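You operate a simulated robot arm through the tools that you are given. There is no shell and no other tool. Be economical: measure what you need, move in short steps, check, and stop when the job is done.

The job below is to be done with a simulated two-armed robot. You get a single attempt, and the scene is never put back.

TASK
Wipe up the spill on the top of the folding table with the pink washcloth and put it back.

The check looks at the end state, three seconds after you hand in, the way a careful person would. Anything else that was tipped, shoved, dropped, spilled or broken makes it a failure.

THE ROBOT
Two 7-joint arms with two-finger parallel grippers on one trunk, on a base that drives. Base frame: it is fixed to the floor where the robot stands at the start and does not move with it; the origin is under the middle of the robot, x ahead of it, y to its left, z up. Readings come in m, rad, newtons and seconds.
The left shoulder is at the start at [0.06, 0.147, 0.485], the right one opposite. With the tool pointing down near the work surface each hand reaches from about 0.1 to 0.68 m from the robot's upright axis, wherever it stands, measured 20 degrees to its own side. Payload 3.43 kg a hand.
The TCP of each hand is the grasp point between the finger pads, 0.03 m short of the fingertips. In the tool frame z runs along the fingers and y along their closing line. Largest opening 0.094 m; finger width 0.028, thickness 0.01; the body of the gripper, 0.05 by 0.096 m, starts 0.055 m behind the TCP.
Orientation is that of the tool frame in the base frame, as [roll, pitch, yaw] about the fixed x, y, z axes, in that order (R = Rz(yaw) Ry(pitch) Rx(roll)). With the fingers straight down and closing along the base's y, the tool's x points along the base's -x, its y along +y and its z along -z.

THE INTERFACE
- The arms move only by the tool arm_command. It takes "left_deltas", "right_deltas" or both (then of equal length, played together; a hand with none holds still); each is a list of rows, each an object of numbers (a shift or turn left out is 0, a gripper value left out holds the last): "wx", "wy", "wz": the turn, a rotation vector about the tool's x, y, z in units of 4 degrees (1.0 is 4 degrees); "dx", "dy", "dz": the shift along the tool's x, y, z in units of 30 mm (1.0 is 30 mm); "jaw": the opening in per cent of the stroke, from 0 (shut) to 100 (fully open). In form: [{"wx": .., "wy": .., "wz": .., "dx": .., "dy": .., "dz": .., "jaw": ..}, ...]. A call has 1 to 8 rows; each row shifts and turns the commanded pose from where the row before left it, along the tool's axes as they then stand. A call with a number of a shift or a turn outside -1 to 1 is refused whole. A row lasts 0.2 s, in which the tool goes at most 0.05 m and 0.15 rad; a call with a longer step from one row to the next is refused whole, and so is a gripper value outside its range. Where a pose cannot be reached the arm comes as near as it can. A force on the tool above 40 N (or 10 N above the force at the start of the call, whichever is more), or a blocked arm, ends the call early, and 0.2 s more pass. The fingers move at their own pace (about 0.072 m/s each) and stop on an object; they squeeze with about 28 N. The grip force told is the motor's: it shows also when the fingers shut on nothing. Time passes only in rows, and 0.2 s behind the last, so rows that do not move let the fingers close. The reply holds the time, the measured pose of the TCP, the force on the tool along the base axes, the opening and the grip force, in the units named above and with some noise, with the torque about the TCP (base axes, N m) and any sound that the robot's microphone picked up.
- Cameras (640 x 400 px; columns grow to the right, rows downward): "scene" is now at [0.0595, 0.0207, 1.1358]; the picture's right is [0.24, -0.97, 0.00], its down [-0.41, -0.10, -0.91] and it looks along [0.88, 0.22, -0.42] (base axes); focal length 278 px, centre (320, 200). "left" rides on the left gripper at [0.076, -0.014, -0.103] in its tool frame; the picture's right is [0.18, 0.98, 0.00], its down [-0.75, 0.14, -0.64] and it looks along [-0.63, 0.12, 0.77] (tool axes); focal length 243 px, centre (320, 200). "right" rides on the right gripper at [0.076, 0.014, -0.103] in its tool frame; the picture's right is [-0.18, 0.98, 0.00], its down [-0.75, -0.14, -0.64] and it looks along [-0.63, -0.12, 0.77] (tool axes); focal length 243 px, centre (320, 200). There is no depth. A picture from a camera that has moved, and an enlarged one, comes with that camera's place and axes in the base frame and with its lens.
- camera(camera): a new picture of that camera. The clock stands still meanwhile.
- raise_lower(by): slides the trunk up (or, below 0, down) by that many m; the arms and the scene camera ride with it, the base frame stays. It gives what a move gives, with no picture.
- base_move(legs): drives the robot by 1 to 6 legs, each [ahead, left, turn to the left] in m, m and rad, along the robot's own axes; the way and the turn of a leg run together, so that a leg with both is an arc; at most 1.5 m and 3.142 rad a leg. The arms and the cameras ride along, it lands a little off, and it stops where it bumps. It gives what a move gives.
- pan_tilt(pan, tilt): turns the head with the scene camera to pan (to the left, within 1.501 rad either way) and tilt (down, from -0.506 to 1.204), counted from straight ahead of the robot. It gives what a move gives.
- close_up(camera, box): a new picture of the part [left, top, right, bottom] of that camera's present view, enlarged. The clock stands still meanwhile.
- hand_in(): hands the job in; it is judged then, once.

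Go step by step. Nothing tells you exact positions but the pictures and the camera data: compare them with the known pose of the tool, close in by small moves and look again before you grip or let go. The budget is 120 turns and 92 pictures, counting those below and the enlarged ones. Unless the task says otherwise, let go and move clear before handing in, and close with one line.

The tools are called after "Call:" by a JSON object that holds its "method" and its "body". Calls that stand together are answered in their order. arm_command: Moves the arms, as the interface text tells. Its arguments: {"type":"object","properties":{"left_deltas":{"type":"array"},"right_deltas":{"type":"array"}},"required":[]} The other tools are called the same way: raise_lower (by) slides the trunk up or down; base_move (legs) drives the base; pan_tilt (pan, tilt) turns the head that bears the scene camera; camera (camera) takes a picture; close_up (camera, box) takes an enlarged picture of a part of a camera's view; hand_in () hands the job in.

At the start:

```text
time_s: 0.0
left_ee_pos: [0.3278, 0.1962, 0.9386]
left_orientation: [3.141, -0.001, 3.14]
left_wrist_force: [1.0, 0.5, 0.5]
left_torque: [-0.01, 0.01, -0.02]
left_gripper_width: 0.0944
left_grasp_force: 0.0
right_ee_pos: [0.37, -0.0867, 0.8997]
right_orientation: [-3.141, 0.0, -3.141]
right_wrist_force: [0.4, -0.8, 0.5]
right_torque: [-0.01, -0.03, -0.01]
right_gripper_width: 0.0942
right_grasp_force: 0.1
trunk travel left (down, up): [-0.192, 0.058]
robot x, y, heading: [-0.0027, 0.0002, -0.002]
head pan, tilt: [0.241, 0.431]
```

scene: 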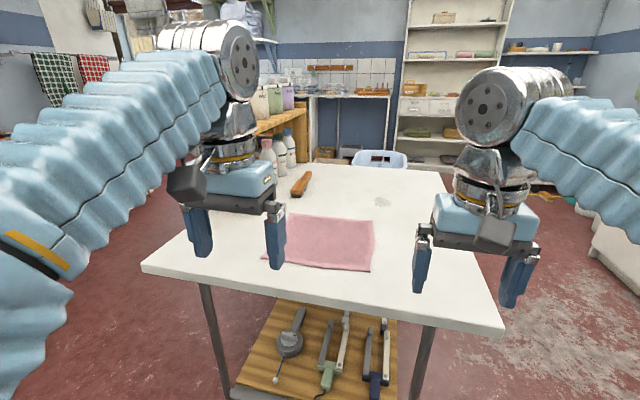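
right: 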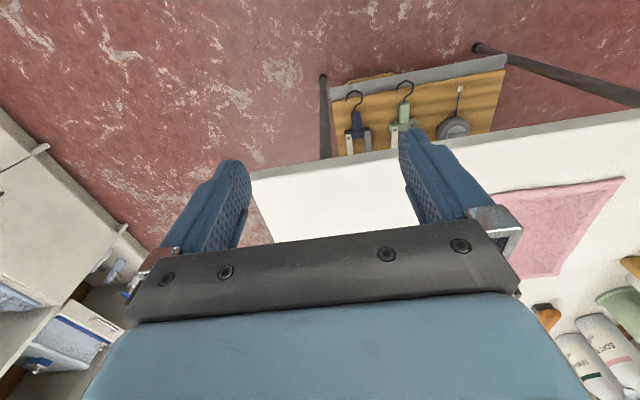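
left: 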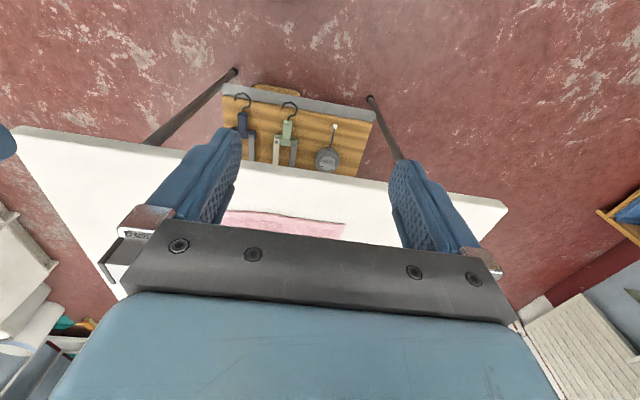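

I see a white table with the pink washcloth laid flat near its middle, and a small greyish spot behind and to the right of it that is probably the spill. I'll look closer.

Call:
{"method": "close_up", "body": {"camera": "scene", "box": [240, 140, 480, 290]}}

Call:
{"method": "close_up", "body": {"camera": "scene", "box": [340, 170, 440, 232]}}

```text
2.67 times, centred on (360, 215) of scene
camera zoom: at [0.0595, 0.0207, 1.1358], right [0.24, -0.97, 0.0], down [-0.41, -0.1, -0.91], along [0.88, 0.22, -0.42], focal length 742 px, centre (213, 160)
```

zoom: 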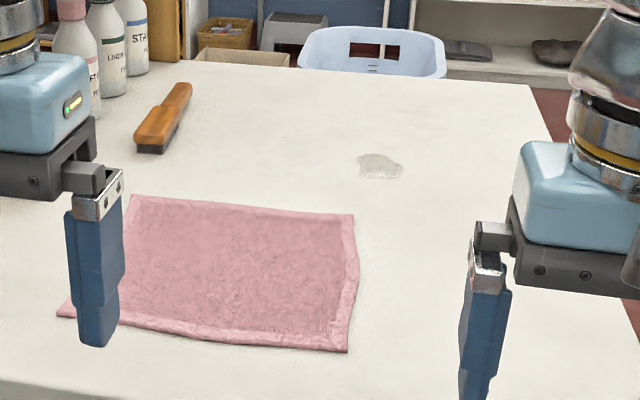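

```text
6.40 times, centred on (390, 201) of scene
camera zoom: at [0.0595, 0.0207, 1.1358], right [0.24, -0.97, 0.0], down [-0.41, -0.1, -0.91], along [0.88, 0.22, -0.42], focal length 1782 px, centre (-128, 194)
```

zoom: 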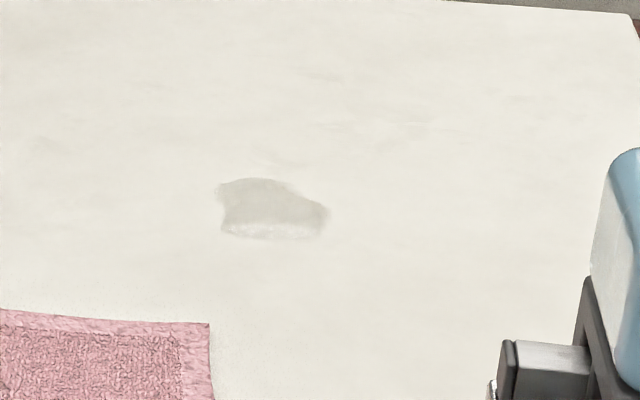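

The table top is at about z = 0.735. The cloth covers x 0.55–0.79, y 0.03–0.29, and the spill is around (0.93, 0.02), which is too far to reach from here. I'll look at the floor around the robot and at the right side of the table.

Call:
{"method": "pan_tilt", "body": {"pan": -0.7, "tilt": 0.7}}

Call:
{"method": "camera", "body": {"camera": "scene"}}

Call:
{"method": "pan_tilt", "body": {"pan": 0.0, "tilt": 1.2}}

Call:
{"method": "camera", "body": {"camera": "scene"}}

```text
time_s: 1.2
left_ee_pos: [0.3267, 0.1965, 0.9378]
left_orientation: [-3.141, 0.0, 3.142]
left_wrist_force: [-0.7, -1.0, -0.1]
left_torque: [-0.01, -0.03, 0.0]
left_gripper_width: 0.0942
left_grasp_force: 0.1
right_ee_pos: [0.3701, -0.0868, 0.8994]
right_orientation: [-3.141, -0.001, -3.141]
right_wrist_force: [-0.5, 0.0, 0.0]
right_torque: [0.01, -0.05, -0.01]
right_gripper_width: 0.0943
right_grasp_force: 0.0
trunk travel left (down, up): [-0.192, 0.058]
robot x, y, heading: [0.001, -0.0008, 0.0]
head pan, tilt: [-0.7, 0.7]
```

```text
86 pictures are left
camera scene: at [0.035, -0.056, 1.1119], right [-0.64, -0.77, 0.0], down [-0.49, 0.41, -0.77], along [0.59, -0.49, -0.64], focal length 278 px, centre (320, 200)
```

scene: 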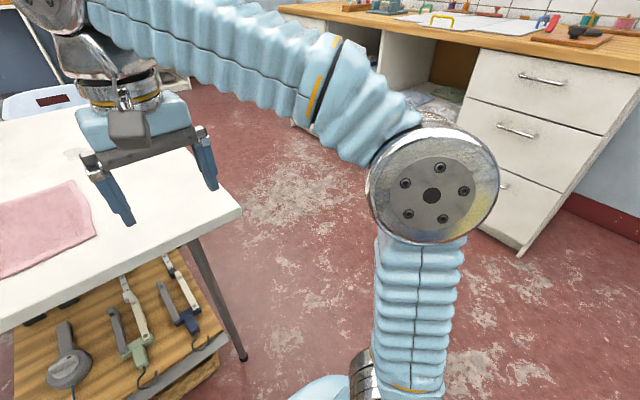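

```text
time_s: 2.3
left_ee_pos: [0.3276, 0.1948, 0.9379]
left_orientation: [-3.14, 0.001, 3.14]
left_wrist_force: [-0.3, -0.1, 0.9]
left_torque: [-0.01, 0.01, 0.0]
left_gripper_width: 0.094
left_grasp_force: 0.0
right_ee_pos: [0.3704, -0.087, 0.8992]
right_orientation: [-3.141, 0.001, -3.139]
right_wrist_force: [-1.4, 0.3, 1.0]
right_torque: [0.0, 0.0, 0.0]
right_gripper_width: 0.0942
right_grasp_force: 0.0
trunk travel left (down, up): [-0.192, 0.058]
robot x, y, heading: [-0.0028, 0.0003, 0.001]
head pan, tilt: [0.0, 1.201]
```

```text
85 pictures are left
camera scene: at [0.026, -0.0013, 1.0759], right [0.0, -1.0, 0.0], down [-0.93, 0.0, -0.36], along [0.36, 0.0, -0.93], focal length 278 px, centre (320, 200)
```

scene: 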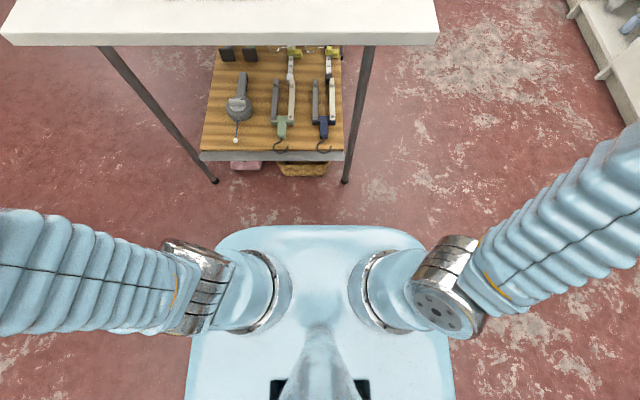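

There's about 1.2 m of free floor between the table's right edge (y ≈ -0.21) and the counter. I'll drive round to that side and face the table, stopping short of it.

Call:
{"method": "base_move", "body": {"legs": [[0, -0.7, 0], [0, 0, 1.571], [0, -0.78, 0]]}}

Call:
{"method": "pan_tilt", "body": {"pan": 0.0, "tilt": 0.75}}

Call:
{"method": "camera", "body": {"camera": "scene"}}

```text
time_s: 13.8
left_ee_pos: [0.5893, -0.3664, 0.9374]
left_orientation: [-3.141, 0.0, -1.563]
left_wrist_force: [0.1, 0.4, 0.1]
left_torque: [-0.02, 0.0, 0.0]
left_gripper_width: 0.0941
left_grasp_force: 0.1
right_ee_pos: [0.8727, -0.3204, 0.8996]
right_orientation: [3.141, 0.0, -1.561]
right_wrist_force: [-0.3, -0.4, -0.3]
right_torque: [-0.02, 0.03, -0.01]
right_gripper_width: 0.0941
right_grasp_force: 0.1
trunk travel left (down, up): [-0.192, 0.058]
robot x, y, heading: [0.791, -0.6915, 1.58]
head pan, tilt: [0.0, 1.201]
```

```text
time_s: 14.7
left_ee_pos: [0.5898, -0.3675, 0.9381]
left_orientation: [3.141, 0.0, -1.563]
left_wrist_force: [0.1, -0.3, -0.5]
left_torque: [0.0, 0.0, 0.02]
left_gripper_width: 0.0939
left_grasp_force: 0.0
right_ee_pos: [0.8716, -0.3208, 0.9006]
right_orientation: [3.141, 0.0, -1.561]
right_wrist_force: [-0.3, -0.1, 0.1]
right_torque: [-0.01, -0.01, 0.01]
right_gripper_width: 0.0939
right_grasp_force: 0.0
trunk travel left (down, up): [-0.192, 0.058]
robot x, y, heading: [0.791, -0.6904, 1.581]
head pan, tilt: [0.0, 0.75]
```

```text
84 pictures are left
camera scene: at [0.788, -0.6411, 1.1075], right [1.0, 0.01, 0.0], down [0.01, -0.68, -0.73], along [-0.01, 0.73, -0.68], focal length 278 px, centre (320, 200)
```

scene: 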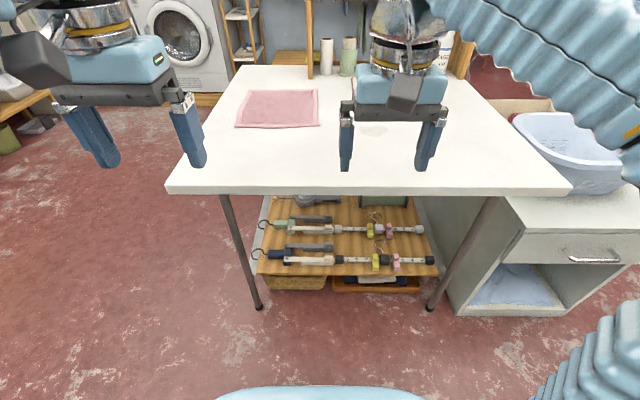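

The way is clear, so I'll drive forward to about y = -0.48 and look at the cloth and spill.

Call:
{"method": "base_move", "body": {"legs": [[0.21, 0, -0.01]]}}

Call:
{"method": "camera", "body": {"camera": "scene"}}

Call:
{"method": "camera", "body": {"camera": "left"}}

Call:
{"method": "camera", "body": {"camera": "right"}}

```text
time_s: 16.4
left_ee_pos: [0.5916, -0.1489, 0.9381]
left_orientation: [-3.141, 0.002, -1.572]
left_wrist_force: [-0.1, -0.3, 0.4]
left_torque: [0.0, 0.03, -0.02]
left_gripper_width: 0.0941
left_grasp_force: 0.1
right_ee_pos: [0.8748, -0.1057, 0.8998]
right_orientation: [3.141, 0.0, -1.574]
right_wrist_force: [0.0, -0.3, -0.7]
right_torque: [0.01, 0.01, 0.01]
right_gripper_width: 0.0942
right_grasp_force: 0.0
trunk travel left (down, up): [-0.192, 0.058]
robot x, y, heading: [0.7895, -0.4757, 1.568]
head pan, tilt: [0.0, 0.75]
```

```text
83 pictures are left
camera scene: at [0.7877, -0.4246, 1.1076], right [1.0, 0.0, 0.0], down [0.0, -0.68, -0.73], along [0.0, 0.73, -0.68], focal length 278 px, centre (320, 200)
```

scene: 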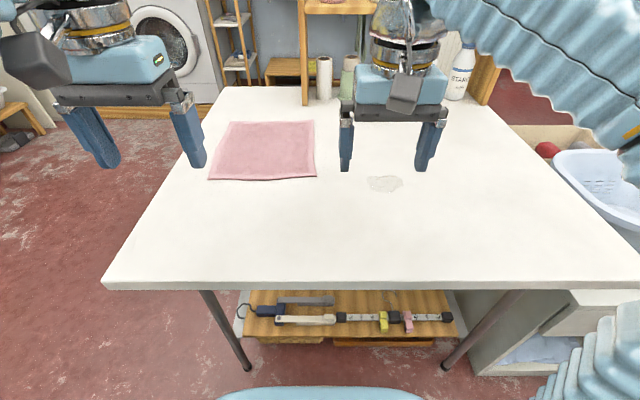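

```text
82 pictures are left
camera left: at [0.6057, -0.2243, 1.0408], right [-0.98, -0.18, 0.0], down [-0.14, 0.75, 0.64], along [-0.12, 0.63, -0.77], focal length 243 px, centre (320, 200)
```

left: 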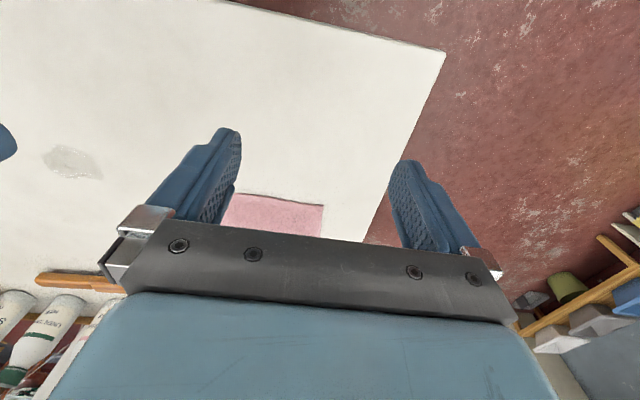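

```text
81 pictures are left
camera right: at [0.8608, -0.1801, 1.0027], right [-0.98, 0.19, 0.0], down [0.14, 0.75, 0.64], along [0.12, 0.63, -0.77], focal length 243 px, centre (320, 200)
```

right: 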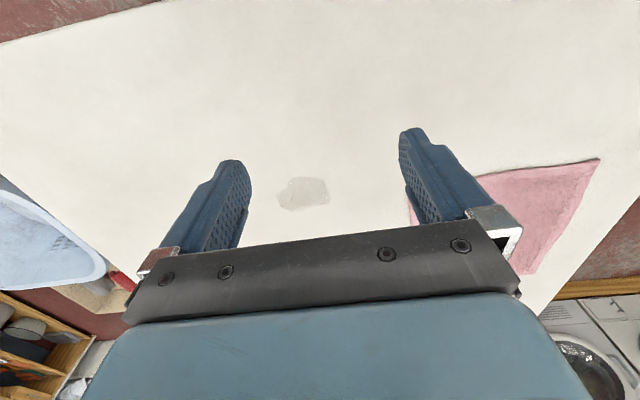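

The cloth lies at x 0.545–0.78, y 0.04–0.30, and the spill is about 7 cm wide at (0.92, 0.025). I'll pinch the cloth with both hands near its left and right borders so it stays flat while it slides. First I'll hover the hands above those spots.

Call:
{"method": "arm_command", "body": {"left_deltas": [{"dx": -1, "dy": 0.07, "dz": 0.1, "jaw": 45}, {"dx": -1, "dy": 0.07, "dz": 0.2}, {"dx": -1, "dy": 0.07, "dz": 0.4}, {"dx": -1, "dy": 0.07, "dz": 0.5}, {"dx": -1, "dy": 0.07, "dz": 0.6}, {"dx": -1, "dy": 0.07, "dz": 0.7}, {"dx": -1, "dy": 0.07, "dz": 0.7}, {"dx": -1, "dy": 0.07, "dz": 0.7}], "right_deltas": [{"dx": -0.857, "dy": 0.52, "dz": 0.333, "jaw": 45}, {"dx": -0.857, "dy": 0.52, "dz": 0.333}, {"dx": -0.857, "dy": 0.52, "dz": 0.333}, {"dx": -0.857, "dy": 0.52, "dz": 0.333}, {"dx": -0.857, "dy": 0.52, "dz": 0.333}, {"dx": -0.857, "dy": 0.52, "dz": 0.333}, {"dx": -0.857, "dy": 0.52, "dz": 0.333}, {"dx": -0.857, "dy": 0.52, "dz": 0.333}]}}

Call:
{"method": "camera", "body": {"camera": "scene"}}

Call:
{"method": "camera", "body": {"camera": "left"}}

Call:
{"method": "camera", "body": {"camera": "right"}}

```text
time_s: 18.2
left_ee_pos: [0.588, 0.054, 0.8325]
left_orientation: [3.14, -0.001, -1.573]
left_wrist_force: [0.6, -0.2, -0.2]
left_torque: [0.02, 0.01, 0.03]
left_gripper_width: 0.0422
left_grasp_force: 0.1
left hand out of reach, approached as far as the arm can: row 7, 8
right_ee_pos: [0.7661, 0.0735, 0.8173]
right_orientation: [-3.141, 0.003, -1.57]
right_wrist_force: [0.6, -0.1, 0.1]
right_torque: [0.02, 0.01, 0.03]
right_gripper_width: 0.0421
right_grasp_force: 0.0
right hand out of reach, approached as far as the arm can: row 7, 8
trunk travel left (down, up): [-0.192, 0.058]
robot x, y, heading: [0.7911, -0.476, 1.567]
head pan, tilt: [0.0, 0.75]
```

```text
80 pictures are left
camera scene: at [0.7878, -0.4244, 1.1077], right [1.0, 0.0, 0.0], down [0.0, -0.68, -0.73], along [0.0, 0.73, -0.68], focal length 278 px, centre (320, 200)
```

scene: 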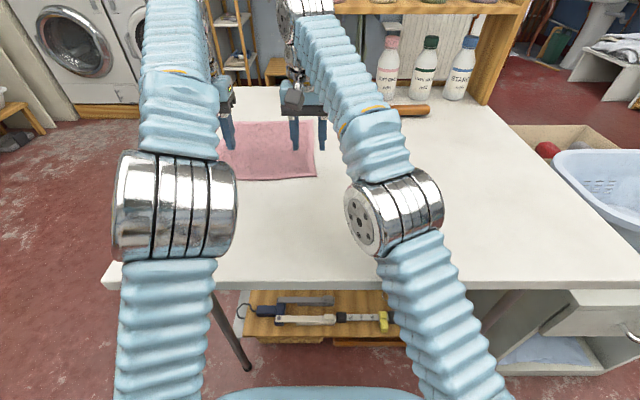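

```text
79 pictures are left
camera left: at [0.6002, -0.0219, 0.936], right [-0.98, -0.18, 0.0], down [-0.14, 0.75, 0.64], along [-0.12, 0.63, -0.77], focal length 243 px, centre (320, 200)
```

left: 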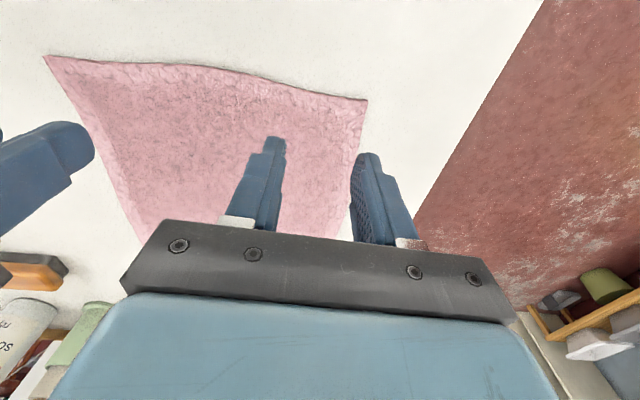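

```text
78 pictures are left
camera right: at [0.7516, -0.001, 0.9213], right [-0.98, 0.18, 0.0], down [0.14, 0.75, 0.64], along [0.12, 0.63, -0.77], focal length 243 px, centre (320, 200)
```

right: 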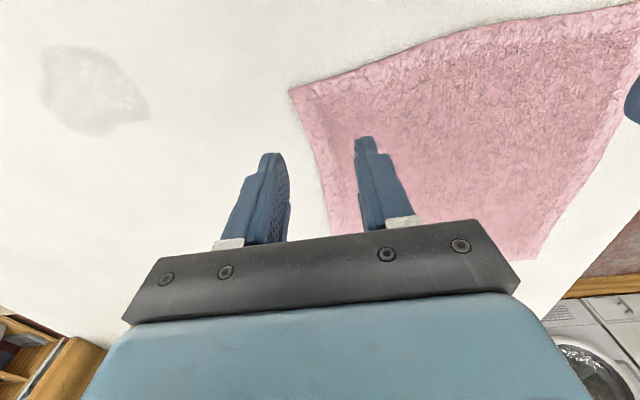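

Both hands stop at the edge of their reach near y ≈ 0.06, which is enough to pinch the near hem area. I'll raise the trunk to gain reach, since the arms ride up with it.

Call:
{"method": "raise_lower", "body": {"by": 0.055}}

Call:
{"method": "arm_command", "body": {"left_deltas": [{"dz": 0.5}, {"dz": 1}], "right_deltas": [{"dz": 0.5}, {"dz": 1}]}}

```text
time_s: 19.2
left_ee_pos: [0.5872, 0.0536, 0.8884]
left_orientation: [3.141, 0.001, -1.572]
left_wrist_force: [0.2, 0.6, 0.8]
left_torque: [0.02, 0.02, -0.03]
left_gripper_width: 0.0423
left_grasp_force: 0.1
right_ee_pos: [0.7649, 0.0741, 0.8735]
right_orientation: [3.139, 0.001, -1.571]
right_wrist_force: [-0.6, 0.4, 0.7]
right_torque: [0.02, 0.05, 0.02]
right_gripper_width: 0.0424
right_grasp_force: 0.2
trunk travel left (down, up): [-0.247, 0.003]
robot x, y, heading: [0.7897, -0.4746, 1.565]
head pan, tilt: [0.0, 0.75]
```

```text
time_s: 19.8
left_ee_pos: [0.5849, 0.0553, 0.8455]
left_orientation: [3.141, 0.001, -1.572]
left_wrist_force: [-0.1, -0.1, -0.3]
left_torque: [0.01, -0.01, -0.01]
left_gripper_width: 0.0424
left_grasp_force: 0.1
right_ee_pos: [0.7665, 0.0742, 0.8274]
right_orientation: [3.139, 0.004, -1.572]
right_wrist_force: [0.8, 0.8, -0.5]
right_torque: [-0.01, 0.02, 0.0]
right_gripper_width: 0.0424
right_grasp_force: 0.1
trunk travel left (down, up): [-0.247, 0.003]
robot x, y, heading: [0.7867, -0.4762, 1.566]
head pan, tilt: [0.0, 0.75]
```

With the trunk up, the reach is better. Next I'll line up over the pinch points and lower to just above the cloth.

Call:
{"method": "arm_command", "body": {"left_deltas": [{"dx": -0.35, "dy": 0.1, "dz": 0.9}, {"dx": -0.35, "dy": 0.07, "dz": 0.9}], "right_deltas": [{"dy": 0.3, "dz": 0.6}, {"dy": 0.3, "dz": 0.65}]}}

Call:
{"method": "camera", "body": {"camera": "left"}}

Call:
{"method": "camera", "body": {"camera": "right"}}

Call:
{"method": "camera", "body": {"camera": "scene"}}

```text
time_s: 20.4
left_ee_pos: [0.581, 0.0746, 0.7902]
left_orientation: [3.141, -0.001, -1.571]
left_wrist_force: [0.4, -0.1, 0.2]
left_torque: [0.02, -0.02, 0.01]
left_gripper_width: 0.0424
left_grasp_force: 0.1
right_ee_pos: [0.7474, 0.0726, 0.7913]
right_orientation: [3.139, 0.004, -1.573]
right_wrist_force: [0.0, 0.1, 0.4]
right_torque: [0.02, 0.01, -0.01]
right_gripper_width: 0.0424
right_grasp_force: 0.1
trunk travel left (down, up): [-0.247, 0.003]
robot x, y, heading: [0.7904, -0.4708, 1.57]
head pan, tilt: [0.0, 0.75]
```

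```text
77 pictures are left
camera left: at [0.5945, -0.0021, 0.8931], right [-0.98, -0.18, 0.0], down [-0.14, 0.75, 0.64], along [-0.12, 0.63, -0.77], focal length 243 px, centre (320, 200)
```

left: 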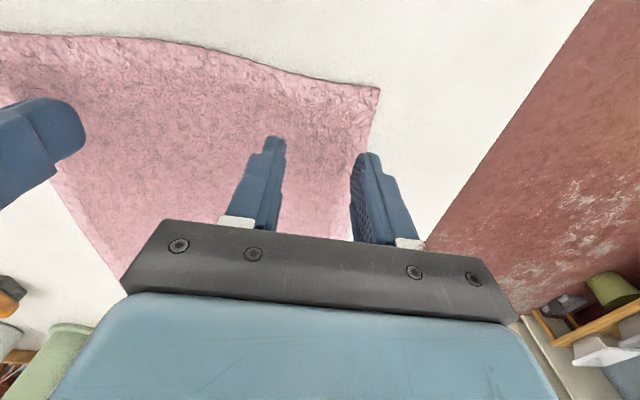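

```text
76 pictures are left
camera right: at [0.733, -0.0018, 0.8936], right [-0.98, 0.19, 0.0], down [0.14, 0.75, 0.64], along [0.12, 0.63, -0.76], focal length 243 px, centre (320, 200)
```

right: 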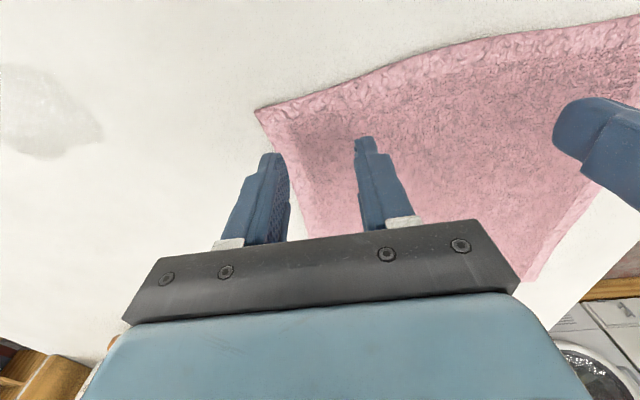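

```text
75 pictures are left
camera scene: at [0.7877, -0.4245, 1.1626], right [1.0, 0.0, 0.0], down [0.0, -0.68, -0.73], along [0.0, 0.73, -0.68], focal length 278 px, centre (320, 200)
```

scene: 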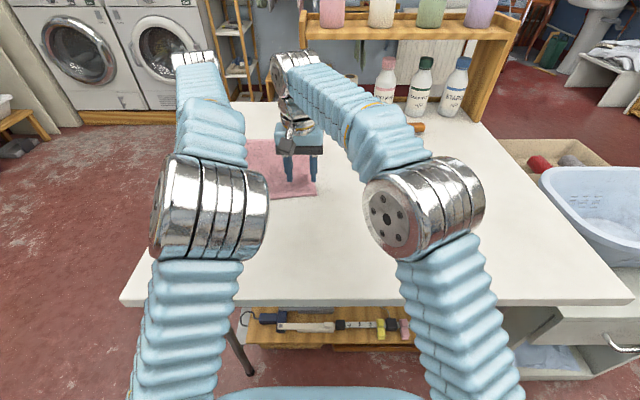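

Both hands are lined up over the cloth. I'll lower gently until the fingertips touch it.

Call:
{"method": "arm_command", "body": {"left_deltas": [{"dz": 0.3}, {"dz": 0.2}, {"dz": 0.1}], "right_deltas": [{"dz": 0.3, "dy": 0.15}, {"dz": 0.2}, {"dz": 0.1}]}}

```text
time_s: 21.2
left_ee_pos: [0.582, 0.0739, 0.7721]
left_orientation: [3.142, 0.003, -1.576]
left_wrist_force: [1.2, -1.0, 15.6]
left_torque: [-0.04, 0.0, -0.02]
left_gripper_width: 0.0423
left_grasp_force: 0.0
right_ee_pos: [0.7437, 0.0719, 0.7751]
right_orientation: [3.14, 0.004, -1.573]
right_wrist_force: [-1.7, 0.5, 2.2]
right_torque: [0.01, 0.03, 0.01]
right_gripper_width: 0.042
right_grasp_force: 0.0
trunk travel left (down, up): [-0.247, 0.003]
robot x, y, heading: [0.7879, -0.4775, 1.568]
head pan, tilt: [0.0, 0.75]
```

Both hands are touching the cloth. I'll press the right one slightly and close both to pinch it.

Call:
{"method": "arm_command", "body": {"left_deltas": [{"dz": 0}, {"jaw": 20}, {"jaw": 0}, {}, {}], "right_deltas": [{"dz": 0.12}, {"jaw": 20}, {"jaw": 0}, {}, {}]}}

Call:
{"method": "camera", "body": {"camera": "left"}}

Call:
{"method": "camera", "body": {"camera": "right"}}

```text
time_s: 22.4
left_ee_pos: [0.5824, 0.0748, 0.7729]
left_orientation: [-3.139, 0.004, -1.575]
left_wrist_force: [19.6, 2.0, 17.0]
left_torque: [0.02, -0.6, 0.07]
left_gripper_width: 0.0061
left_grasp_force: 28.0
right_ee_pos: [0.7427, 0.072, 0.7722]
right_orientation: [3.137, 0.009, -1.571]
right_wrist_force: [-21.1, 3.7, 32.8]
right_torque: [0.06, 0.62, 0.01]
right_gripper_width: 0.0061
right_grasp_force: 28.4
trunk travel left (down, up): [-0.247, 0.003]
robot x, y, heading: [0.7884, -0.4769, 1.564]
head pan, tilt: [0.0, 0.75]
```

```text
74 pictures are left
camera left: at [0.5959, -0.0031, 0.8759], right [-0.98, -0.18, 0.0], down [-0.14, 0.75, 0.64], along [-0.11, 0.63, -0.76], focal length 243 px, centre (320, 200)
```

left: 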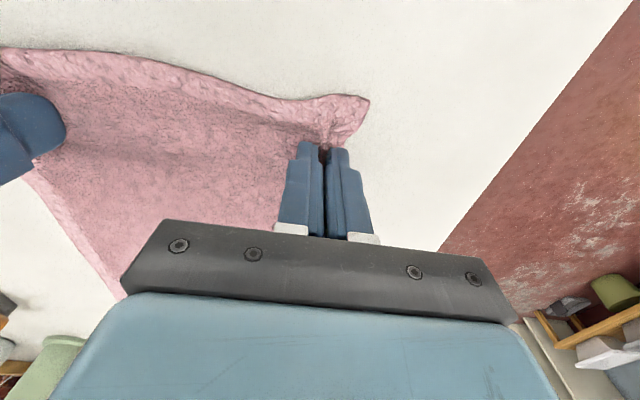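

```text
73 pictures are left
camera right: at [0.7285, -0.0032, 0.8751], right [-0.98, 0.18, 0.01], down [0.14, 0.75, 0.65], along [0.11, 0.64, -0.76], focal length 243 px, centre (320, 200)
```

right: 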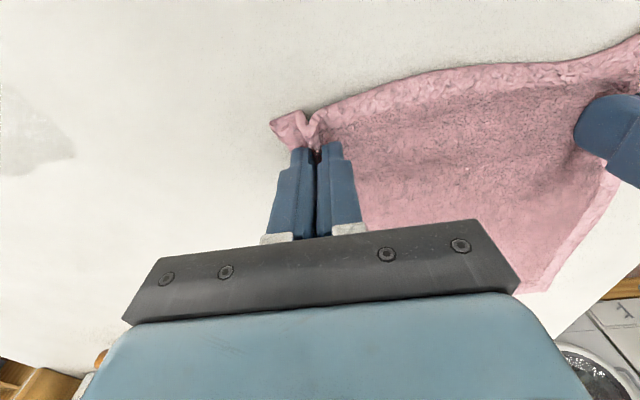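

The cloth is soft and both pinches hold, though it's stretched tight between the hands. I'll ease the tension and start the slide towards the spill.

Call:
{"method": "arm_command", "body": {"left_deltas": [{"dy": -0.2, "dz": -0.1}, {"dy": -0.5, "dx": 0.2}, {"dy": -0.5, "dx": 0.2}], "right_deltas": [{"dy": 0.15, "dz": -0.12}, {"dy": -0.5, "dx": 0.2}, {"dy": -0.5, "dx": 0.2}]}}

Call:
{"method": "camera", "body": {"camera": "right"}}

```text
time_s: 23.2
left_ee_pos: [0.6164, 0.0617, 0.7754]
left_orientation: [3.141, 0.001, -1.573]
left_wrist_force: [4.3, -0.4, 5.3]
left_torque: [-0.01, -0.12, 0.03]
left_gripper_width: 0.0047
left_grasp_force: 27.9
right_ee_pos: [0.7686, 0.0613, 0.7733]
right_orientation: [-3.14, 0.003, -1.573]
right_wrist_force: [-4.1, 0.2, 11.8]
right_torque: [-0.01, 0.1, -0.01]
right_gripper_width: 0.0047
right_grasp_force: 28.1
trunk travel left (down, up): [-0.247, 0.003]
robot x, y, heading: [0.7901, -0.4769, 1.575]
head pan, tilt: [0.0, 0.75]
```

```text
72 pictures are left
camera right: at [0.7547, -0.0132, 0.8761], right [-0.98, 0.19, 0.0], down [0.14, 0.75, 0.64], along [0.12, 0.63, -0.77], focal length 243 px, centre (320, 200)
```

right: 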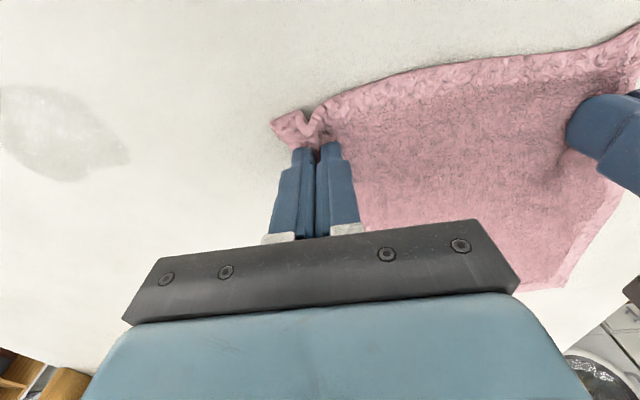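

The cloth follows and stays flat. I'll keep sliding it across the spill.

Call:
{"method": "arm_command", "body": {"left_deltas": [{"dy": -0.7, "dx": 0.22}, {"dy": -0.7, "dx": 0.22}, {"dy": -0.7, "dx": 0.22}, {"dy": -0.7, "dx": 0.22}, {"dy": -0.7, "dx": 0.22}, {"dy": -0.7, "dx": 0.22}, {"dy": -0.7, "dx": 0.22}, {"dy": -0.7, "dx": 0.22}], "right_deltas": [{"dy": -0.7, "dx": 0.22}, {"dy": -0.7, "dx": 0.22}, {"dy": -0.7, "dx": 0.22}, {"dy": -0.7, "dx": 0.22}, {"dy": -0.7, "dx": 0.22}, {"dy": -0.7, "dx": 0.22}, {"dy": -0.7, "dx": 0.22}, {"dy": -0.7, "dx": 0.22}]}}

Call:
{"method": "camera", "body": {"camera": "right"}}

Call:
{"method": "camera", "body": {"camera": "scene"}}

```text
time_s: 25.0
left_ee_pos: [0.7851, 0.0098, 0.775]
left_orientation: [-3.141, 0.001, -1.573]
left_wrist_force: [5.1, -1.3, 5.1]
left_torque: [-0.03, -0.12, 0.05]
left_gripper_width: 0.0045
left_grasp_force: 27.8
right_ee_pos: [0.9354, 0.0086, 0.773]
right_orientation: [3.14, 0.005, -1.572]
right_wrist_force: [-6.3, 0.3, 13.1]
right_torque: [-0.04, 0.19, -0.01]
right_gripper_width: 0.0046
right_grasp_force: 28.2
trunk travel left (down, up): [-0.247, 0.003]
robot x, y, heading: [0.7883, -0.4761, 1.567]
head pan, tilt: [0.0, 0.75]
```

```text
71 pictures are left
camera right: at [0.9226, -0.066, 0.8759], right [-0.98, 0.18, 0.0], down [0.14, 0.75, 0.65], along [0.12, 0.63, -0.76], focal length 243 px, centre (320, 200)
```

right: 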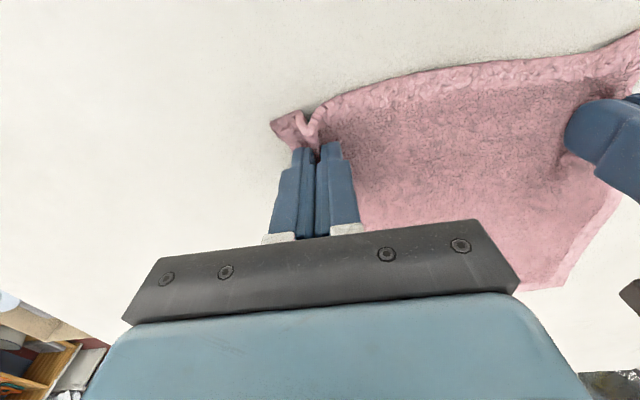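

```text
70 pictures are left
camera scene: at [0.787, -0.4251, 1.1629], right [1.0, 0.0, 0.0], down [0.0, -0.68, -0.73], along [0.0, 0.73, -0.68], focal length 278 px, centre (320, 200)
```

scene: 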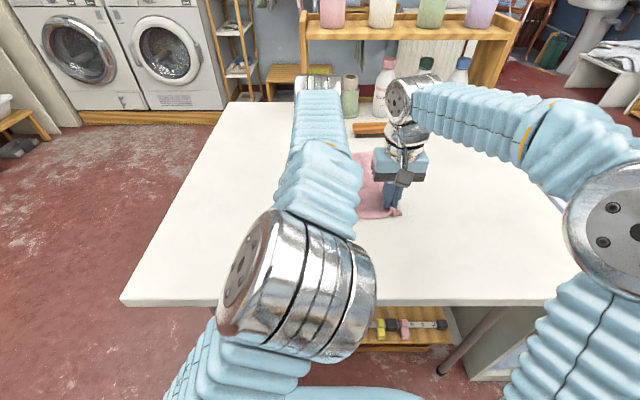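

The cloth now reaches over the spill. I'll carry it about 7 cm further so it covers everything, then make a small back-and-forth wipe.

Call:
{"method": "arm_command", "body": {"left_deltas": [{"dy": -0.7}, {"dy": -0.7}, {"dy": -0.7}, {"dx": 0.5}, {"dx": 0.5}, {"dx": -0.5}, {"dx": -0.5}], "right_deltas": [{"dy": -0.7}, {"dy": -0.7}, {"dy": -0.7}, {"dx": 0.5}, {"dx": 0.5}, {"dx": -0.5}, {"dx": -0.5}]}}

Call:
{"method": "camera", "body": {"camera": "right"}}

Call:
{"method": "camera", "body": {"camera": "left"}}

```text
time_s: 26.6
left_ee_pos: [0.8493, 0.0089, 0.7757]
left_orientation: [-3.141, 0.002, -1.573]
left_wrist_force: [3.0, 0.9, 4.6]
left_torque: [0.03, -0.09, 0.04]
left_gripper_width: 0.0046
left_grasp_force: 27.9
right_ee_pos: [1.0001, 0.0056, 0.7732]
right_orientation: [3.14, 0.003, -1.572]
right_wrist_force: [-2.9, -7.2, 16.2]
right_torque: [-0.23, 0.13, 0.0]
right_gripper_width: 0.0044
right_grasp_force: 26.9
trunk travel left (down, up): [-0.247, 0.003]
robot x, y, heading: [0.7895, -0.4767, 1.567]
head pan, tilt: [0.0, 0.75]
```

```text
69 pictures are left
camera right: at [0.9855, -0.0679, 0.8758], right [-0.98, 0.19, 0.0], down [0.14, 0.75, 0.64], along [0.12, 0.63, -0.76], focal length 243 px, centre (320, 200)
```

right: 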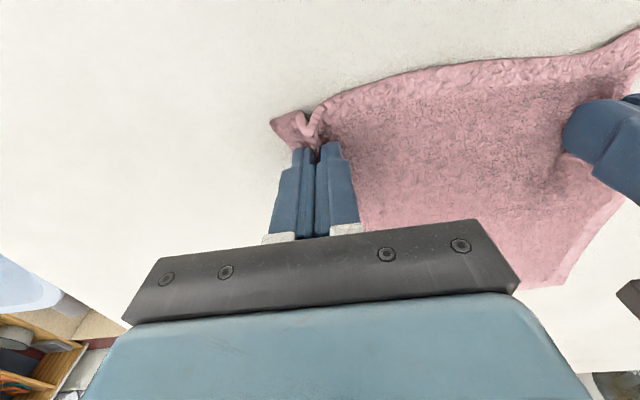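

```text
68 pictures are left
camera left: at [0.8621, -0.0675, 0.8777], right [-0.98, -0.18, 0.0], down [-0.14, 0.75, 0.64], along [-0.12, 0.63, -0.77], focal length 243 px, centre (320, 200)
```

left: 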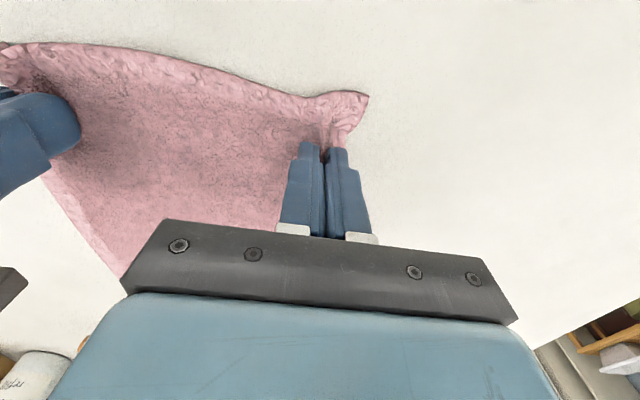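

The cloth covers the spill area. I'll slide it back partway and check whether the table is clean.

Call:
{"method": "arm_command", "body": {"left_deltas": [{"dy": 0.7}, {"dy": 0.7}, {"dy": 0.7}, {"dy": 0.7}, {"dy": 0.7}, {"dy": 0.7}, {"dy": 0.7}], "right_deltas": [{"dy": 0.7}, {"dy": 0.7}, {"dy": 0.7}, {"dy": 0.7}, {"dy": 0.7}, {"dy": 0.7}, {"dy": 0.7}]}}

Call:
{"method": "camera", "body": {"camera": "right"}}

Call:
{"method": "camera", "body": {"camera": "scene"}}

```text
time_s: 28.2
left_ee_pos: [0.7005, 0.0083, 0.7756]
left_orientation: [3.139, 0.001, -1.571]
left_wrist_force: [2.5, -1.0, 5.1]
left_torque: [0.0, -0.09, 0.03]
left_gripper_width: 0.0045
left_grasp_force: 28.8
right_ee_pos: [0.8526, 0.0097, 0.7726]
right_orientation: [3.139, 0.004, -1.573]
right_wrist_force: [0.2, -0.1, 12.7]
right_torque: [-0.05, -0.03, 0.04]
right_gripper_width: 0.0043
right_grasp_force: 28.2
trunk travel left (down, up): [-0.247, 0.003]
robot x, y, heading: [0.7934, -0.4784, 1.569]
head pan, tilt: [0.0, 0.75]
```

```text
67 pictures are left
camera right: at [0.8379, -0.0654, 0.8761], right [-0.98, 0.19, 0.0], down [0.14, 0.75, 0.64], along [0.12, 0.63, -0.77], focal length 243 px, centre (320, 200)
```

right: 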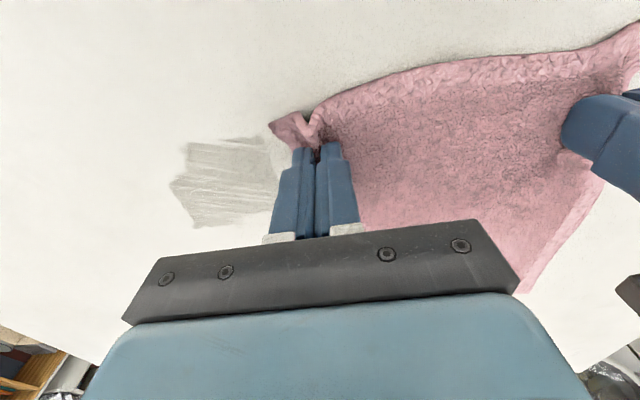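

```text
66 pictures are left
camera scene: at [0.7883, -0.4255, 1.1626], right [1.0, 0.0, 0.0], down [0.0, -0.68, -0.73], along [0.0, 0.73, -0.68], focal length 278 px, centre (320, 200)
```

scene: 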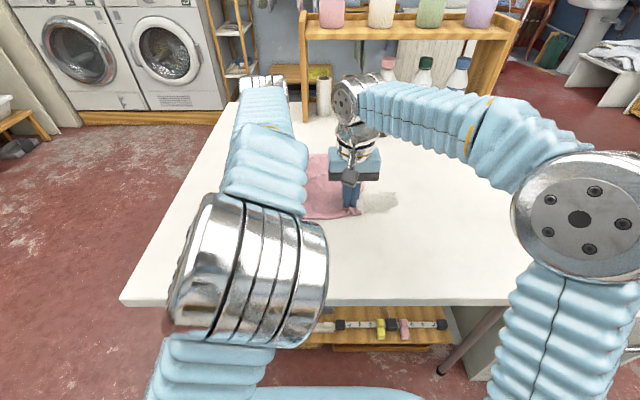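

The spill is smeared and fainter but not gone. I'll press a little harder and wipe in overlapping strokes across it at several y positions.

Call:
{"method": "arm_command", "body": {"left_deltas": [{"dz": 0.06, "dx": 0.4}, {"dy": -0.9}, {"dy": -0.9}, {"dy": -0.9}, {"dy": -0.9}, {"dy": -0.9}, {"dx": -0.5}], "right_deltas": [{"dz": 0.06, "dx": 0.4}, {"dy": -0.9}, {"dy": -0.9}, {"dy": -0.9}, {"dy": -0.9}, {"dy": -0.9}, {"dx": -0.5}]}}

Call:
{"method": "arm_command", "body": {"left_deltas": [{"dy": 0.9}, {"dy": 0.9}, {"dy": 0.9}, {"dy": 0.9}, {"dy": 0.9}, {"dx": -0.5}], "right_deltas": [{"dy": 0.9}, {"dy": 0.9}, {"dy": 0.9}, {"dy": 0.9}, {"dy": 0.9}, {"dx": -0.5}]}}

Call:
{"method": "camera", "body": {"camera": "right"}}

```text
time_s: 29.5
left_ee_pos: [0.8252, -0.0058, 0.7728]
left_orientation: [-3.139, 0.003, -1.574]
left_wrist_force: [4.4, 0.2, 9.9]
left_torque: [0.01, -0.13, 0.0]
left_gripper_width: 0.0044
left_grasp_force: 27.7
right_ee_pos: [0.9754, -0.0034, 0.7727]
right_orientation: [3.138, 0.011, -1.569]
right_wrist_force: [-2.7, -5.4, 19.1]
right_torque: [-0.2, 0.1, 0.03]
right_gripper_width: 0.0044
right_grasp_force: 28.4
trunk travel left (down, up): [-0.247, 0.003]
robot x, y, heading: [0.7857, -0.4762, 1.57]
head pan, tilt: [0.0, 0.75]
stopped in row 6 (right hand): the force on the tool passed its limit at 42 N (the readings are from after the stop); the commanded pose is now the measured one
```

```text
time_s: 31.0
left_ee_pos: [0.6877, 0.0102, 0.7733]
left_orientation: [3.14, 0.005, -1.574]
left_wrist_force: [0.8, -1.0, 8.0]
left_torque: [0.02, -0.04, 0.06]
left_gripper_width: 0.0044
left_grasp_force: 27.9
right_ee_pos: [0.8378, 0.0093, 0.7727]
right_orientation: [3.132, 0.005, -1.565]
right_wrist_force: [-0.5, -5.2, 16.2]
right_torque: [-0.19, -0.05, -0.02]
right_gripper_width: 0.0044
right_grasp_force: 28.1
trunk travel left (down, up): [-0.247, 0.003]
robot x, y, heading: [0.7857, -0.4757, 1.568]
head pan, tilt: [0.0, 0.75]
stopped in row 6 (right hand): the force on the tool passed its limit at 41 N (the readings are from after the stop); the commanded pose is now the measured one
```

```text
65 pictures are left
camera right: at [0.8245, -0.067, 0.8756], right [-0.98, 0.18, 0.01], down [0.14, 0.75, 0.65], along [0.11, 0.64, -0.76], focal length 243 px, centre (320, 200)
```

right: 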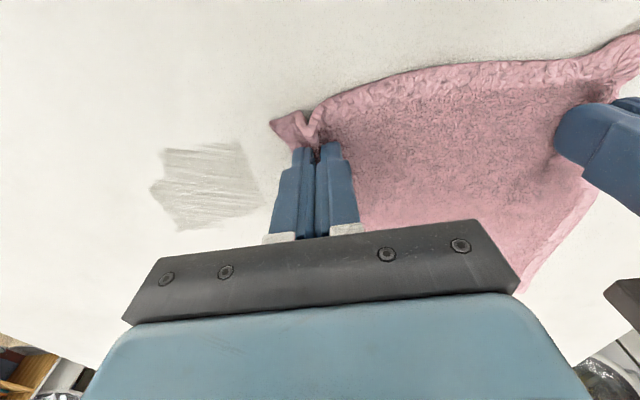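

The stain is fading. I'll continue the strokes, stepping in y more gently within each one.

Call:
{"method": "arm_command", "body": {"left_deltas": [{"dz": -0.03, "dy": -0.6, "dx": -0.15}, {"dy": -0.9, "dx": -0.15}, {"dy": -0.9, "dx": -0.15}, {"dy": -0.9, "dx": -0.1}, {"dy": -0.9}, {"dy": 0.6}, {"dy": 0.9}, {"dy": 0.9}], "right_deltas": [{"dz": -0.03, "dy": -0.6, "dx": -0.15}, {"dy": -0.9, "dx": -0.15}, {"dy": -0.9, "dx": -0.15}, {"dy": -0.9, "dx": -0.1}, {"dy": -0.9}, {"dy": 0.6}, {"dy": 0.9}, {"dy": 0.9}]}}

Call:
{"method": "arm_command", "body": {"left_deltas": [{"dy": 0.9, "dx": -0.15}, {"dy": 0.9, "dx": -0.15}, {"dy": -0.6, "dx": -0.15}, {"dy": -0.9, "dx": -0.15}, {"dy": -0.9}, {"dy": -0.9}, {"dy": -0.8}], "right_deltas": [{"dy": 0.9, "dx": -0.15}, {"dy": 0.9, "dx": -0.15}, {"dy": -0.6, "dx": -0.15}, {"dy": -0.9, "dx": -0.15}, {"dy": -0.9}, {"dy": -0.9}, {"dy": -0.8}]}}

Call:
{"method": "arm_command", "body": {"left_deltas": [{"dy": 0.6}, {"dy": 0.9}, {"dy": 0.9}, {"dy": 0.9}, {"dy": 0.9}, {"dy": 0.8}], "right_deltas": [{"dy": 0.6}, {"dy": 0.9}, {"dy": 0.9}, {"dy": 0.9}, {"dy": 0.9}, {"dy": 0.8}]}}

Call:
{"method": "camera", "body": {"camera": "right"}}

```text
time_s: 32.8
left_ee_pos: [0.743, 0.0287, 0.7754]
left_orientation: [3.138, 0.002, -1.574]
left_wrist_force: [4.1, 0.9, 3.6]
left_torque: [0.01, -0.12, 0.03]
left_gripper_width: 0.0045
left_grasp_force: 27.7
right_ee_pos: [0.8933, 0.0248, 0.7732]
right_orientation: [3.134, 0.005, -1.568]
right_wrist_force: [4.4, -0.2, 27.5]
right_torque: [-0.07, -0.15, 0.02]
right_gripper_width: 0.0045
right_grasp_force: 27.8
trunk travel left (down, up): [-0.247, 0.003]
robot x, y, heading: [0.7863, -0.4745, 1.565]
head pan, tilt: [0.0, 0.75]
```

```text
time_s: 34.4
left_ee_pos: [0.8092, 0.046, 0.776]
left_orientation: [-3.14, 0.002, -1.57]
left_wrist_force: [2.4, 0.1, 1.3]
left_torque: [0.01, -0.09, -0.02]
left_gripper_width: 0.0043
left_grasp_force: 27.8
right_ee_pos: [0.9592, 0.0424, 0.7723]
right_orientation: [3.134, 0.005, -1.566]
right_wrist_force: [-11.4, 0.2, 25.8]
right_torque: [-0.04, 0.31, -0.08]
right_gripper_width: 0.0045
right_grasp_force: 27.9
trunk travel left (down, up): [-0.247, 0.003]
robot x, y, heading: [0.7891, -0.4757, 1.573]
head pan, tilt: [0.0, 0.75]
```

```text
time_s: 35.8
left_ee_pos: [0.662, 0.0452, 0.7742]
left_orientation: [3.139, 0.004, -1.571]
left_wrist_force: [2.6, -2.2, 5.1]
left_torque: [0.02, -0.05, 0.01]
left_gripper_width: 0.0045
left_grasp_force: 28.0
right_ee_pos: [0.8104, 0.041, 0.772]
right_orientation: [3.132, 0.006, -1.566]
right_wrist_force: [3.7, 1.1, 24.3]
right_torque: [-0.01, -0.19, 0.02]
right_gripper_width: 0.0045
right_grasp_force: 28.2
trunk travel left (down, up): [-0.247, 0.003]
robot x, y, heading: [0.7866, -0.4764, 1.568]
head pan, tilt: [0.0, 0.75]
```

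```text
64 pictures are left
camera right: at [0.7981, -0.0336, 0.8755], right [-0.98, 0.18, 0.01], down [0.14, 0.75, 0.65], along [0.11, 0.64, -0.76], focal length 243 px, centre (320, 200)
```

right: 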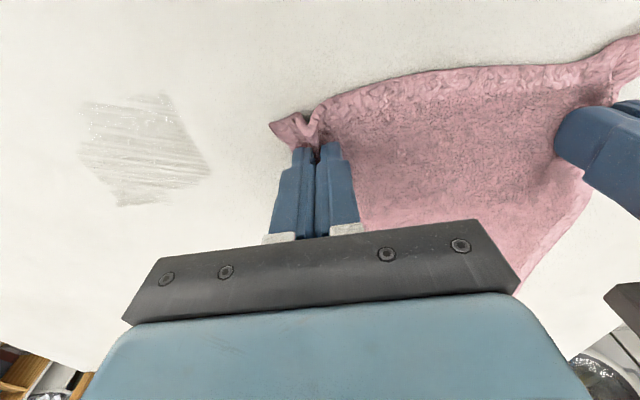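

It's lighter again, so the strokes are working. I'll keep wiping with short strokes right over the stain.

Call:
{"method": "arm_command", "body": {"left_deltas": [{"dy": -0.9, "dx": -0.15}, {"dy": -0.9, "dx": -0.15}, {"dy": -1}, {"dy": -1}, {"dy": -1}, {"dy": -1}, {"dy": 0.8}, {"dy": 1}], "right_deltas": [{"dy": -0.9, "dx": -0.15}, {"dy": -0.9, "dx": -0.15}, {"dy": -1}, {"dy": -1}, {"dy": -1}, {"dy": -1}, {"dy": 0.8}, {"dy": 1}]}}

Call:
{"method": "arm_command", "body": {"left_deltas": [{"dy": 1, "dx": 0.2}, {"dy": 1, "dx": 0.2}, {"dy": -0.8, "dx": 0.1}, {"dy": -1}, {"dy": -1}, {"dy": -1}, {"dy": 0.8}, {"dy": 1}], "right_deltas": [{"dy": 1, "dx": 0.2}, {"dy": 1, "dx": 0.2}, {"dy": -0.8, "dx": 0.1}, {"dy": -1}, {"dy": -1}, {"dy": -1}, {"dy": 0.8}, {"dy": 1}]}}

Call:
{"method": "arm_command", "body": {"left_deltas": [{"dy": 1, "dx": 0.2}, {"dy": 1, "dx": 0.2}, {"dy": -0.8, "dx": 0.1}, {"dy": -1}, {"dy": -1}, {"dy": -1}, {"dy": 0.8}, {"dy": 1}], "right_deltas": [{"dy": 1, "dx": 0.2}, {"dy": 1, "dx": 0.2}, {"dy": -0.8, "dx": 0.1}, {"dy": -1}, {"dy": -1}, {"dy": -1}, {"dy": 0.8}, {"dy": 1}]}}

Call:
{"method": "arm_command", "body": {"left_deltas": [{"dy": 1, "dx": 0.2}, {"dy": 1, "dx": 0.2}, {"dy": -0.8, "dx": 0.1}, {"dy": -1}, {"dy": -1}, {"dy": -1}, {"dy": 0.8}, {"dy": 1}], "right_deltas": [{"dy": 1, "dx": 0.2}, {"dy": 1, "dx": 0.2}, {"dy": -0.8, "dx": 0.1}, {"dy": -1}, {"dy": -1}, {"dy": -1}, {"dy": 0.8}, {"dy": 1}]}}

Call:
{"method": "arm_command", "body": {"left_deltas": [{"dy": 1}, {"dy": 1}, {"dy": 1}], "right_deltas": [{"dy": 1}, {"dy": 1}, {"dy": 1}]}}

Call:
{"method": "camera", "body": {"camera": "right"}}

```text
time_s: 37.6
left_ee_pos: [0.781, 0.0552, 0.774]
left_orientation: [3.139, 0.002, -1.573]
left_wrist_force: [4.9, -0.5, 4.3]
left_torque: [-0.01, -0.1, 0.03]
left_gripper_width: 0.0043
left_grasp_force: 28.3
right_ee_pos: [0.9318, 0.0525, 0.7739]
right_orientation: [3.136, 0.003, -1.567]
right_wrist_force: [-1.1, -0.2, 16.9]
right_torque: [0.04, 0.05, -0.03]
right_gripper_width: 0.0044
right_grasp_force: 28.5
trunk travel left (down, up): [-0.247, 0.003]
robot x, y, heading: [0.7884, -0.476, 1.573]
head pan, tilt: [0.0, 0.75]
```

```text
time_s: 39.4
left_ee_pos: [0.7828, 0.0386, 0.7755]
left_orientation: [3.139, 0.0, -1.573]
left_wrist_force: [3.6, 0.3, 2.2]
left_torque: [0.0, -0.05, -0.01]
left_gripper_width: 0.0045
left_grasp_force: 28.1
right_ee_pos: [0.9333, 0.0373, 0.7718]
right_orientation: [3.135, 0.008, -1.569]
right_wrist_force: [5.5, 0.1, 30.0]
right_torque: [-0.03, -0.21, 0.05]
right_gripper_width: 0.0044
right_grasp_force: 27.4
trunk travel left (down, up): [-0.247, 0.003]
robot x, y, heading: [0.7854, -0.4775, 1.566]
head pan, tilt: [0.0, 0.75]
```

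```text
time_s: 41.2
left_ee_pos: [0.7825, 0.0266, 0.7758]
left_orientation: [-3.141, -0.001, -1.572]
left_wrist_force: [6.0, 0.2, 1.9]
left_torque: [0.0, -0.11, 0.03]
left_gripper_width: 0.0045
left_grasp_force: 28.3
right_ee_pos: [0.9326, 0.0235, 0.7734]
right_orientation: [3.133, 0.004, -1.567]
right_wrist_force: [-1.3, -0.7, 17.7]
right_torque: [-0.01, 0.0, 0.01]
right_gripper_width: 0.0045
right_grasp_force: 28.0
trunk travel left (down, up): [-0.247, 0.003]
robot x, y, heading: [0.7859, -0.4769, 1.567]
head pan, tilt: [0.0, 0.75]
```

```text
time_s: 43.0
left_ee_pos: [0.7821, 0.0086, 0.7743]
left_orientation: [3.139, -0.001, -1.574]
left_wrist_force: [6.2, 0.0, 5.8]
left_torque: [0.01, -0.13, 0.03]
left_gripper_width: 0.0046
left_grasp_force: 27.9
right_ee_pos: [0.9334, 0.0075, 0.7737]
right_orientation: [3.135, 0.008, -1.568]
right_wrist_force: [4.4, 0.5, 28.7]
right_torque: [-0.06, -0.15, 0.02]
right_gripper_width: 0.0044
right_grasp_force: 27.8
trunk travel left (down, up): [-0.247, 0.003]
robot x, y, heading: [0.7869, -0.476, 1.564]
head pan, tilt: [0.0, 0.75]
```

```text
time_s: 43.8
left_ee_pos: [0.6908, 0.0094, 0.7745]
left_orientation: [3.14, 0.002, -1.571]
left_wrist_force: [1.4, 0.3, 2.2]
left_torque: [-0.04, 0.01, 0.0]
left_gripper_width: 0.0044
left_grasp_force: 28.3
right_ee_pos: [0.8406, 0.0062, 0.7726]
right_orientation: [3.134, 0.006, -1.568]
right_wrist_force: [5.9, 0.8, 29.9]
right_torque: [-0.02, -0.21, 0.02]
right_gripper_width: 0.0043
right_grasp_force: 27.9
trunk travel left (down, up): [-0.247, 0.003]
robot x, y, heading: [0.7875, -0.4757, 1.567]
head pan, tilt: [0.0, 0.75]
```

```text
63 pictures are left
camera right: at [0.8277, -0.0687, 0.8753], right [-0.98, 0.18, 0.01], down [0.14, 0.75, 0.65], along [0.11, 0.64, -0.76], focal length 243 px, centre (320, 200)
```

right: 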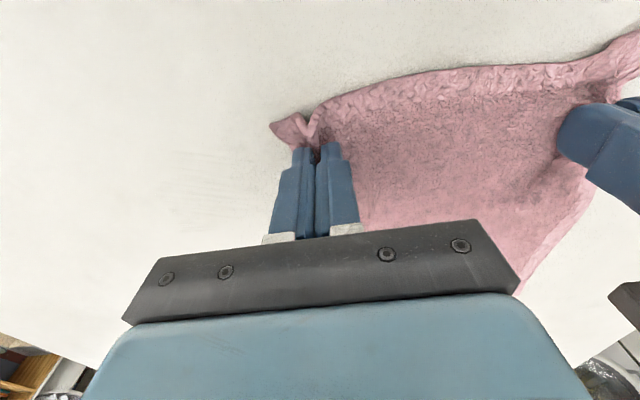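

Nearly gone; I'll zoom in on the area.

Call:
{"method": "close_up", "body": {"camera": "right", "box": [120, 100, 300, 240]}}

```text
2.86 times, centred on (210, 170) of right
camera zoom: at [0.8277, -0.0687, 0.8753], right [-0.98, 0.18, 0.01], down [0.14, 0.75, 0.65], along [0.11, 0.64, -0.76], focal length 693 px, centre (634, 286)
```

zoom: 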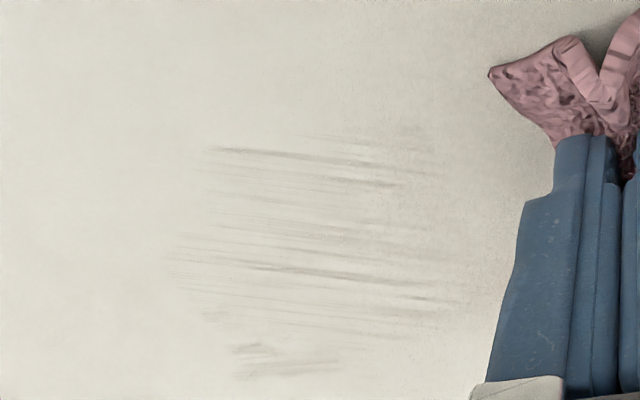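

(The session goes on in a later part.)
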